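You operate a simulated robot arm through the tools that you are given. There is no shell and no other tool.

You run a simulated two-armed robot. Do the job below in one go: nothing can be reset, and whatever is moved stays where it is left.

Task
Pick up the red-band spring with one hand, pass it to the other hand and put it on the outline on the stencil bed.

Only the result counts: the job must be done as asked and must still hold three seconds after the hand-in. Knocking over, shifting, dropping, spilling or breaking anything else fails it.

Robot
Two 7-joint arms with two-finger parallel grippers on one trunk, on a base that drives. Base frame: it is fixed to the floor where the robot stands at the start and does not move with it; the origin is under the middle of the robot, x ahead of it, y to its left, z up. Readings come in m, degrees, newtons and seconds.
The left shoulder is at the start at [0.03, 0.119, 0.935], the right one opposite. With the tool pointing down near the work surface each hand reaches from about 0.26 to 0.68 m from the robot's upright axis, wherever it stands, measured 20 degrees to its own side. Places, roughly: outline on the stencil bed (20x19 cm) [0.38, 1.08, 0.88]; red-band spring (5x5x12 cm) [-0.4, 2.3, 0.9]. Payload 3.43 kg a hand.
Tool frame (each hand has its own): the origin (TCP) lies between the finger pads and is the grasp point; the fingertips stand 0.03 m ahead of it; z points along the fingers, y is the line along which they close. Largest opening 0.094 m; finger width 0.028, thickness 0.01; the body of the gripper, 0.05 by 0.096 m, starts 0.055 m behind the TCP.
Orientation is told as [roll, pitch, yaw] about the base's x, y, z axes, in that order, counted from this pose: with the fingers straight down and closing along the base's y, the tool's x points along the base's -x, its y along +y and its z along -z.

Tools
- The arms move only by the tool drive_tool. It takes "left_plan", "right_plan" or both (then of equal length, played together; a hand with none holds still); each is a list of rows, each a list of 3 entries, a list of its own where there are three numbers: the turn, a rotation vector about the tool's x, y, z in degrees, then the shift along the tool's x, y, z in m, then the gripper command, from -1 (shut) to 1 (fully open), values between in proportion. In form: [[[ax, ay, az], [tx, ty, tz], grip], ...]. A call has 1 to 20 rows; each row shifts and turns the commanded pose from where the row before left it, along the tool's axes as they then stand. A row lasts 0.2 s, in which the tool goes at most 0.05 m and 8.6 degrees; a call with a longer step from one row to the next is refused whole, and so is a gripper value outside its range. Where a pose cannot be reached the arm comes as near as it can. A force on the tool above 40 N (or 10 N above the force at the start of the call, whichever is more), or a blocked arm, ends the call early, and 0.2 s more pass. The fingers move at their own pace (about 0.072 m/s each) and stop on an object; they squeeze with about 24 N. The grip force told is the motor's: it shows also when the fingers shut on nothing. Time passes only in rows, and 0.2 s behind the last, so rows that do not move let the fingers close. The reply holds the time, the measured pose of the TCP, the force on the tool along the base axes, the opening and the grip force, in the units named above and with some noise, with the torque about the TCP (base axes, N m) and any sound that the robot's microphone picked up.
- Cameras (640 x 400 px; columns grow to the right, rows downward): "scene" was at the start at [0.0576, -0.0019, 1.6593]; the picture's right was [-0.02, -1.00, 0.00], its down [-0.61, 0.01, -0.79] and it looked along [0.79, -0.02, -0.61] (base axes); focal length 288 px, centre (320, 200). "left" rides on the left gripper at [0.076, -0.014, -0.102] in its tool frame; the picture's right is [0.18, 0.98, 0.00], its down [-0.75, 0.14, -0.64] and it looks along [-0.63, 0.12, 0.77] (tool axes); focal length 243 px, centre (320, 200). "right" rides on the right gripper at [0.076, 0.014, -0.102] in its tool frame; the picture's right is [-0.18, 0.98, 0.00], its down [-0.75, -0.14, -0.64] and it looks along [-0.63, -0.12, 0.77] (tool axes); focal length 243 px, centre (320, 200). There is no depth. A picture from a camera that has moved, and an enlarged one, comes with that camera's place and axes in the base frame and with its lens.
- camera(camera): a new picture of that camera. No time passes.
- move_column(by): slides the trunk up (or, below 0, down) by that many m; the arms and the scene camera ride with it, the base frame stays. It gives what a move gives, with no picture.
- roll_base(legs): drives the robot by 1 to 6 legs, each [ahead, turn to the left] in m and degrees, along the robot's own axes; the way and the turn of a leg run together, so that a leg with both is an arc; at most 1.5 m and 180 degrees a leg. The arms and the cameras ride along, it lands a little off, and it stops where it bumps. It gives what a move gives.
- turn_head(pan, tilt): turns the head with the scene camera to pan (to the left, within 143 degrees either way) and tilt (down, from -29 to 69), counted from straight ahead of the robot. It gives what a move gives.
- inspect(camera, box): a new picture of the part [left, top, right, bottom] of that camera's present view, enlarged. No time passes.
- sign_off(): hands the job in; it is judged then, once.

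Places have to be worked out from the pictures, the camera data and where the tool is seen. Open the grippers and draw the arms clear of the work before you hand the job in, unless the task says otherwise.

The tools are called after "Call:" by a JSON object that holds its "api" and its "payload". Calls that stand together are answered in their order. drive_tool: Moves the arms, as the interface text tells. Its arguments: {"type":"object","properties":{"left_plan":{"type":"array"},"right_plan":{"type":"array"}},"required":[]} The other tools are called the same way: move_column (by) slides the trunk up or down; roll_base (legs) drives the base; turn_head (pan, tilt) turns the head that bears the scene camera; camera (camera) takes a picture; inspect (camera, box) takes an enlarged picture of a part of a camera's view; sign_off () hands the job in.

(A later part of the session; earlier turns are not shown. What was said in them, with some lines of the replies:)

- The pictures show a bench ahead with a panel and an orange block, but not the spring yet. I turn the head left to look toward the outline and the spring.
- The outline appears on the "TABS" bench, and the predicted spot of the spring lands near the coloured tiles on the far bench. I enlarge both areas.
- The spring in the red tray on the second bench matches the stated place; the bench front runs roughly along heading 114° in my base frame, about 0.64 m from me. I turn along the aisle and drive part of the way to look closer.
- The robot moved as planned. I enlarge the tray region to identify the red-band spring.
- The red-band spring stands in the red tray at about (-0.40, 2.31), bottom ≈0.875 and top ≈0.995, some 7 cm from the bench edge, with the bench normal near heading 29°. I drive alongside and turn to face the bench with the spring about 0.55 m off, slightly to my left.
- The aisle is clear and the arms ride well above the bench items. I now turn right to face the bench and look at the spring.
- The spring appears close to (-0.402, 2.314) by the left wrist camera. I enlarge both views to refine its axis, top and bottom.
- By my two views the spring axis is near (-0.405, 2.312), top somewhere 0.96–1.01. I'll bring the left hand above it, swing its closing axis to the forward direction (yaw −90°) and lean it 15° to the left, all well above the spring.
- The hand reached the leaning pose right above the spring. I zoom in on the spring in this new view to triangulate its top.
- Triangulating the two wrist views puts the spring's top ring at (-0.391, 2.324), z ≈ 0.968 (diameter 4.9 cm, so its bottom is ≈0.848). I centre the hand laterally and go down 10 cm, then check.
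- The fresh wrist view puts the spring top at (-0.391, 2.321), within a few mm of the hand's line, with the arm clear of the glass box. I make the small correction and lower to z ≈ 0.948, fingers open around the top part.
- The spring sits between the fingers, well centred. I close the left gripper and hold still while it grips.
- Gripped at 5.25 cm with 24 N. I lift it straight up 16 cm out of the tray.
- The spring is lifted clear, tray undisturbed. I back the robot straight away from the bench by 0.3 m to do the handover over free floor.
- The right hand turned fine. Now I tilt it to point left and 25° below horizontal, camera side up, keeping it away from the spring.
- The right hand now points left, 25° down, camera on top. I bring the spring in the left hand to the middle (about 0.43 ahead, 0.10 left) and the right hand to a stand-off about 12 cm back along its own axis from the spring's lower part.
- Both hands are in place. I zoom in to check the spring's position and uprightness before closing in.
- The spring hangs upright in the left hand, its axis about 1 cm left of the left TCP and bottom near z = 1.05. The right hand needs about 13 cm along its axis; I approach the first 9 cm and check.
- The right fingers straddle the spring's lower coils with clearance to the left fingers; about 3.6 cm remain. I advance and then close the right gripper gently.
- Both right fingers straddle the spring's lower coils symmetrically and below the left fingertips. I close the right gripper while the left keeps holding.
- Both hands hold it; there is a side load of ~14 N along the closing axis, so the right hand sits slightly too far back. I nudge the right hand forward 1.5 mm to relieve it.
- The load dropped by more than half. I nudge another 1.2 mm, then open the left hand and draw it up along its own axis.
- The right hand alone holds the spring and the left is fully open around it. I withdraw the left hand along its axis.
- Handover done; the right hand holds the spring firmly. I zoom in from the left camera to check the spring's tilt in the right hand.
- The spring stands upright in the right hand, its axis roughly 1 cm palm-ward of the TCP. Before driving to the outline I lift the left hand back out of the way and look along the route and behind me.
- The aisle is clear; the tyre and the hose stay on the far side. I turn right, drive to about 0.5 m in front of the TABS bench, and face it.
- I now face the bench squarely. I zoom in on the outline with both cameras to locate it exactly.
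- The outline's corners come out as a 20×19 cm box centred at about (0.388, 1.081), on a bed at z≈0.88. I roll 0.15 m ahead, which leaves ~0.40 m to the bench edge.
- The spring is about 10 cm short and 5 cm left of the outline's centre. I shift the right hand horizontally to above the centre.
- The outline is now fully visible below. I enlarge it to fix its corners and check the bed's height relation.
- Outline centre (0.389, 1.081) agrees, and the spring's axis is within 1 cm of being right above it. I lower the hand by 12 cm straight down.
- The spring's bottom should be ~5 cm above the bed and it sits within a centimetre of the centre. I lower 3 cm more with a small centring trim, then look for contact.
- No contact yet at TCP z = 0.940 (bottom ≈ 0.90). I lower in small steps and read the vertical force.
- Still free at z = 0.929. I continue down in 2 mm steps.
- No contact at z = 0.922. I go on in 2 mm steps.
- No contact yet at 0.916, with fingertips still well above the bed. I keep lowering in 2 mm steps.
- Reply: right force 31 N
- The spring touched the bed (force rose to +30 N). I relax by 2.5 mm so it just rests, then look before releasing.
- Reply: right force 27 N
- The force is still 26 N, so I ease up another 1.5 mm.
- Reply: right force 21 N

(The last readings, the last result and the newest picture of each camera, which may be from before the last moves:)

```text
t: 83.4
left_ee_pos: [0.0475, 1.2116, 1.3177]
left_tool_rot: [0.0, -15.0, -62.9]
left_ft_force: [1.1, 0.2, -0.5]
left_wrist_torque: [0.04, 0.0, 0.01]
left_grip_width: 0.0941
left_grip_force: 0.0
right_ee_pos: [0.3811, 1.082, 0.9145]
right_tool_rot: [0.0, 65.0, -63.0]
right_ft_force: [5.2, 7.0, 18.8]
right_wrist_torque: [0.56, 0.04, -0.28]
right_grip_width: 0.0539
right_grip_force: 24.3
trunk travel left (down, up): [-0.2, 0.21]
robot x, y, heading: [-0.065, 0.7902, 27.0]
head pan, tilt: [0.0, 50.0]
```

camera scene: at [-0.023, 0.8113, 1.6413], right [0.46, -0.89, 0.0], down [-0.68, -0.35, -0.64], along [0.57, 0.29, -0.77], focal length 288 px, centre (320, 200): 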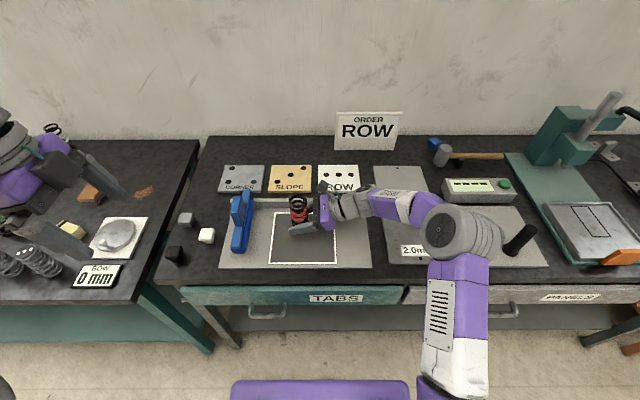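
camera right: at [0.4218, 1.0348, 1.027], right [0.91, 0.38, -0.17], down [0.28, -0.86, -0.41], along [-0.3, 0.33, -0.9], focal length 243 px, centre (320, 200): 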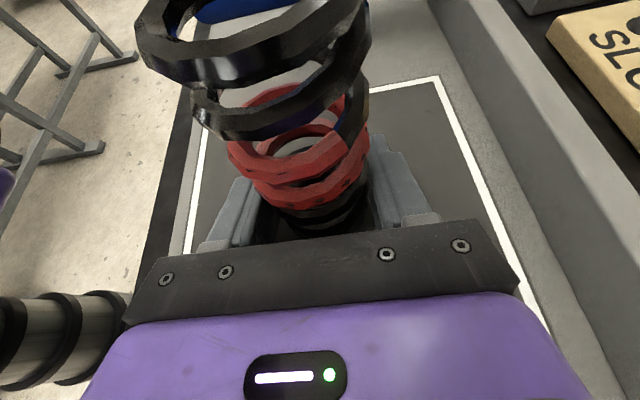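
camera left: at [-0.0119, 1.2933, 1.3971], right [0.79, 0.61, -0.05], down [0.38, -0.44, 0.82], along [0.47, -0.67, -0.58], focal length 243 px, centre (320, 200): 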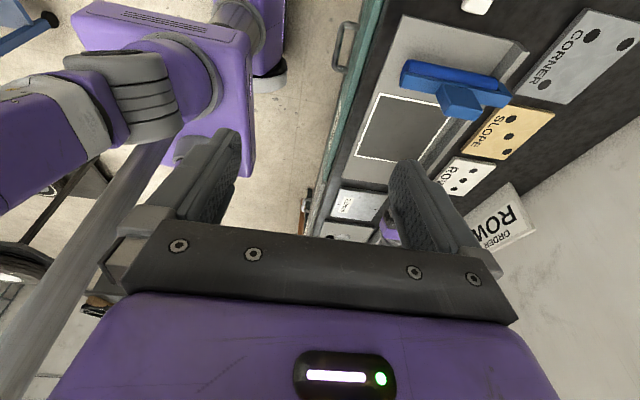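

Still 19 N; I ease up a further 1 mm at a time.

Call:
{"api": "drive_tool", "payload": {"right_plan": [[[0, 0, 0], [0.0009, 0, -0.00042], -1], [[0, 0, 0], [0, 0, 0], -1], [[0, 0, 0], [0, 0, 0], -1]]}}

Call:
{"api": "inspect", "payload": {"camera": "scene", "box": [260, 180, 340, 250]}}

```text
t: 84.2
left_ee_pos: [0.0489, 1.2114, 1.3168]
left_tool_rot: [0.0, -15.0, -62.9]
left_ft_force: [0.6, 0.4, -0.5]
left_wrist_torque: [-0.01, -0.05, 0.01]
left_grip_width: 0.0939
left_grip_force: 0.1
right_ee_pos: [0.381, 1.0814, 0.915]
right_tool_rot: [-0.2, 64.8, -63.0]
right_ft_force: [3.1, 5.5, 11.1]
right_wrist_torque: [0.54, -0.31, 0.0]
right_grip_width: 0.0537
right_grip_force: 24.3
trunk travel left (down, up): [-0.2, 0.21]
robot x, y, heading: [-0.0622, 0.7891, 27.1]
head pan, tilt: [0.0, 50.0]
```

```text
5.71 times, centred on (300, 215) of scene
camera zoom: at [-0.0234, 0.8113, 1.6412], right [0.46, -0.89, 0.0], down [-0.68, -0.35, -0.64], along [0.57, 0.29, -0.77], focal length 1646 px, centre (434, 114)
```

zoom: 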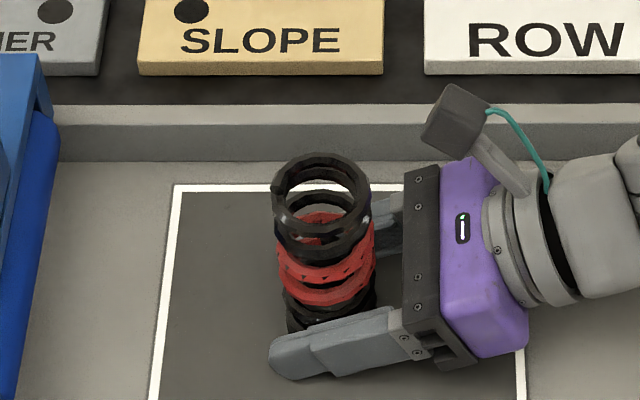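

About 11 N left; one more millimetre up, then I open the right gripper gradually.

Call:
{"api": "drive_tool", "payload": {"right_plan": [[[0, 0, 0], [0.0009, 0, -0.00042], -1], [[0, 0, 0], [0, 0, 0], -1], [[0, 0, 0], [0, 0, 0], -1]]}}

```text
t: 85.0
left_ee_pos: [0.0482, 1.2131, 1.3167]
left_tool_rot: [0.0, -15.0, -62.9]
left_ft_force: [-0.3, 0.0, 0.0]
left_wrist_torque: [0.02, 0.02, 0.02]
left_grip_width: 0.0943
left_grip_force: 0.0
right_ee_pos: [0.3804, 1.0823, 0.9164]
right_tool_rot: [-0.4, 64.9, -63.2]
right_ft_force: [-1.2, 1.0, -1.8]
right_wrist_torque: [-0.06, -0.05, -0.03]
right_grip_width: 0.0536
right_grip_force: 24.4
trunk travel left (down, up): [-0.2, 0.21]
robot x, y, heading: [-0.068, 0.7878, 27.2]
head pan, tilt: [0.0, 50.0]
```

The load is gone and the spring is just at contact height. I lower half a millimetre for a light touch and open the gripper.

Call:
{"api": "drive_tool", "payload": {"right_plan": [[[0, 0, 0], [-0.00045, 0, 0.00021], -1], [[0, 0, 0], [0, 0, 0], -1], [[0, 0, 0], [0, 0, 0], 0.16], [[0, 0, 0], [0, 0, 0], 0.22], [[0, 0, 0], [0, 0, 0], 0.35], [[0, 0, 0], [0, 0, 0], 0.6], [[0, 0, 0], [0, 0, 0], 1], [[0, 0, 0], [0, 0, 0], 1], [[0, 0, 0], [0, 0, 0], 1]]}}

Call:
{"api": "inspect", "payload": {"camera": "scene", "box": [250, 160, 370, 270]}}

Call:
{"api": "camera", "payload": {"camera": "right"}}

```text
t: 87.0
left_ee_pos: [0.0482, 1.2123, 1.3179]
left_tool_rot: [0.1, -15.0, -62.9]
left_ft_force: [-0.5, 0.2, 0.9]
left_wrist_torque: [0.03, 0.0, 0.01]
left_grip_width: 0.0938
left_grip_force: 0.0
right_ee_pos: [0.3814, 1.0816, 0.9162]
right_tool_rot: [0.0, 65.0, -63.0]
right_ft_force: [0.9, 1.1, -0.3]
right_wrist_torque: [-0.01, -0.04, 0.03]
right_grip_width: 0.0942
right_grip_force: 0.0
trunk travel left (down, up): [-0.2, 0.21]
robot x, y, heading: [-0.0665, 0.7899, 26.9]
head pan, tilt: [0.0, 50.0]
```

```text
3.64 times, centred on (310, 215) of scene
camera zoom: at [-0.0229, 0.8113, 1.6412], right [0.46, -0.89, 0.0], down [-0.68, -0.35, -0.64], along [0.57, 0.29, -0.77], focal length 1047 px, centre (356, 146)
```

zoom: 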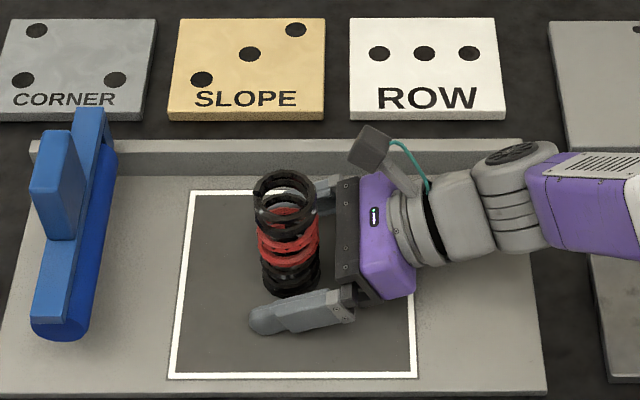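

```text
taken
camera right: at [0.4219, 1.0351, 1.028], right [0.91, 0.38, -0.17], down [0.28, -0.87, -0.41], along [-0.3, 0.33, -0.9], focal length 243 px, centre (320, 200)
```

right: 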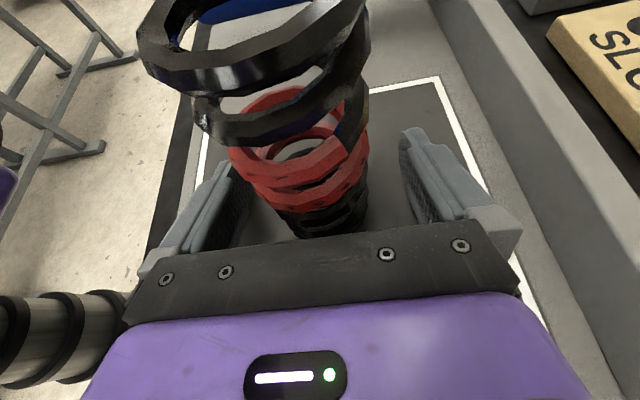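

The spring stands free inside the outline. I back the right hand out along its own axis, then raise it.

Call:
{"api": "drive_tool", "payload": {"right_plan": [[[0, 0, 0], [0, 0, -0.015], 1], [[0, 0, 0], [0, 0, -0.02], 1], [[0, 0, 0], [0, 0, -0.025], 1], [[0, 0, 0], [0, 0, -0.03], 1], [[0, 0, 0], [0, 0, -0.02], 1], [[0, 0, 0], [0.0272, 0, -0.0127], 1], [[0, 0, 0], [0.0363, 0, -0.0169], 1], [[0, 0, 0], [0.0363, 0, -0.0169], 1], [[0, 0, 0], [0, 0, 0], 1]]}}

Call:
{"api": "camera", "payload": {"camera": "scene"}}

Call:
{"api": "inspect", "payload": {"camera": "scene", "box": [250, 160, 370, 270]}}

```text
t: 89.0
left_ee_pos: [0.0482, 1.2116, 1.3174]
left_tool_rot: [0.1, -15.1, -63.0]
left_ft_force: [-0.2, -0.2, 0.7]
left_wrist_torque: [0.02, -0.01, -0.01]
left_grip_width: 0.0941
left_grip_force: 0.0
right_ee_pos: [0.4263, 0.9932, 1.0721]
right_tool_rot: [-0.2, 65.1, -63.1]
right_ft_force: [-0.4, -0.3, 0.2]
right_wrist_torque: [0.03, 0.03, 0.02]
right_grip_width: 0.094
right_grip_force: 0.0
trunk travel left (down, up): [-0.2, 0.21]
robot x, y, heading: [-0.0646, 0.785, 27.1]
head pan, tilt: [0.0, 50.0]
```

```text
taken
camera scene: at [-0.0224, 0.8113, 1.6412], right [0.46, -0.89, 0.0], down [-0.68, -0.35, -0.64], along [0.57, 0.29, -0.77], focal length 288 px, centre (320, 200)
```

scene: 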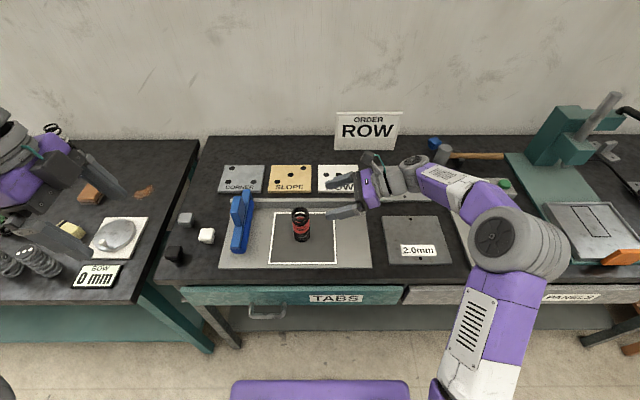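

```text
3.64 times, centred on (310, 215) of scene
camera zoom: at [-0.0224, 0.8113, 1.6412], right [0.46, -0.89, 0.0], down [-0.68, -0.35, -0.64], along [0.57, 0.29, -0.77], focal length 1047 px, centre (356, 146)
```

zoom: 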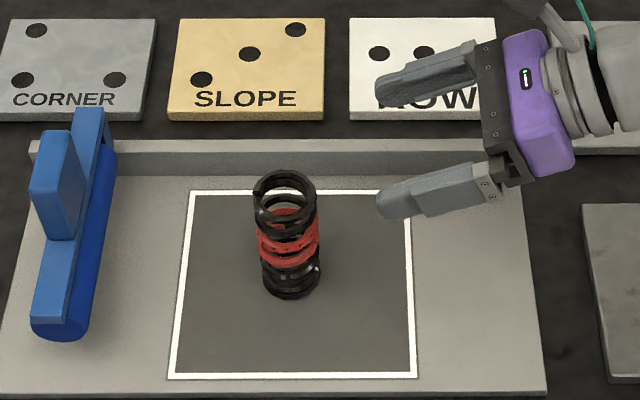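

The spring stands upright in the middle of the outline. I back the base off 0.15 m to the earlier spot and then draw the right hand back and up.

Call:
{"api": "roll_base", "payload": {"legs": [[-0.15, 0]]}}

Call:
{"api": "drive_tool", "payload": {"right_plan": [[[0, 0, 0], [0.0181, -0.03, -0.0085], 1], [[0, 0, 0], [0.0181, -0.03, -0.0085], 1], [[0, 0, 0], [0.0181, -0.03, -0.0085], 1], [[0, 0, 0], [0.0181, -0.03, -0.0085], 1], [[0, 0, 0], [0, 0, 0], 1]]}}

Call:
{"api": "camera", "payload": {"camera": "scene"}}

Call:
{"api": "inspect", "payload": {"camera": "scene", "box": [220, 120, 380, 240]}}

```text
t: 90.4
left_ee_pos: [-0.0865, 1.1436, 1.3176]
left_tool_rot: [0.0, -15.0, -62.8]
left_ft_force: [-0.6, -0.4, 0.8]
left_wrist_torque: [-0.02, -0.04, 0.03]
left_grip_width: 0.0938
left_grip_force: 0.1
right_ee_pos: [0.2918, 0.9246, 1.0733]
right_tool_rot: [0.1, 65.1, -62.9]
right_ft_force: [-1.5, -0.6, -0.3]
right_wrist_torque: [0.02, -0.01, 0.0]
right_grip_width: 0.0941
right_grip_force: 0.1
trunk travel left (down, up): [-0.2, 0.21]
robot x, y, heading: [-0.1958, 0.7197, 27.3]
head pan, tilt: [0.0, 50.0]
```

```text
t: 91.6
left_ee_pos: [-0.0835, 1.1442, 1.3167]
left_tool_rot: [-0.1, -15.0, -62.9]
left_ft_force: [0.4, 0.9, -0.6]
left_wrist_torque: [0.02, 0.0, 0.01]
left_grip_width: 0.0939
left_grip_force: 0.2
right_ee_pos: [0.1872, 0.8715, 1.1526]
right_tool_rot: [-0.1, 65.0, -63.1]
right_ft_force: [-0.3, -0.4, -0.5]
right_wrist_torque: [0.02, 0.03, -0.02]
right_grip_width: 0.0942
right_grip_force: 0.1
trunk travel left (down, up): [-0.2, 0.21]
robot x, y, heading: [-0.2018, 0.72, 26.9]
head pan, tilt: [0.0, 50.0]
```

```text
taken
camera scene: at [-0.155, 0.7437, 1.6412], right [0.45, -0.89, 0.0], down [-0.68, -0.35, -0.64], along [0.57, 0.29, -0.77], focal length 288 px, centre (320, 200)
```

scene: 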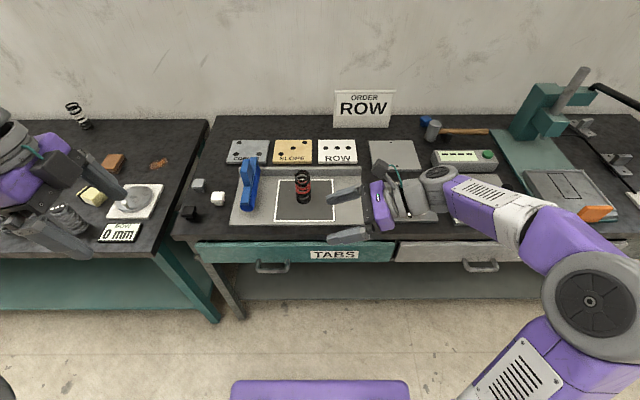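

```text
3.33 times, centred on (300, 180) of scene
camera zoom: at [-0.155, 0.7437, 1.6412], right [0.45, -0.89, 0.0], down [-0.68, -0.35, -0.64], along [0.57, 0.29, -0.77], focal length 960 px, centre (387, 267)
```

zoom: 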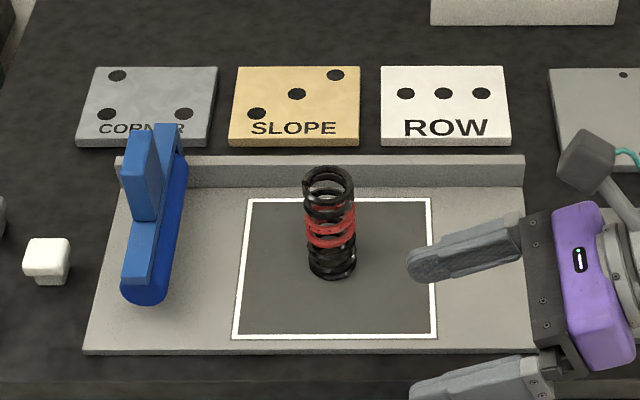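

The red-band spring stands upright near the centre of the outline, both grippers are open and empty, and both hands are clear of the bench. Nothing else looks moved, so I hand the job in.

Call:
{"api": "sign_off", "payload": {}}

```text
The job is handed in.
```

The job is handed in. The red-band spring stands upright inside the outline on the stencil bed, within about 1 cm of its centre.

- **Pick-up:** the left hand lifted the spring straight out of the red tray, and the tray did not move.
- **Handover:** I backed away from the bench and passed the spring to the right hand over clear floor.
- **Placing:** the right hand lowered the spring until it touched the bed. It pressed with up to about 30 N at first, so I eased off to a light touch before letting go.

In the last picture, taken after I had backed away, the spring was still upright. Both grippers are open and the arms are clear of the bench. I saw nothing else moved, tipped or dropped, though that last picture shows only the area around the outline.
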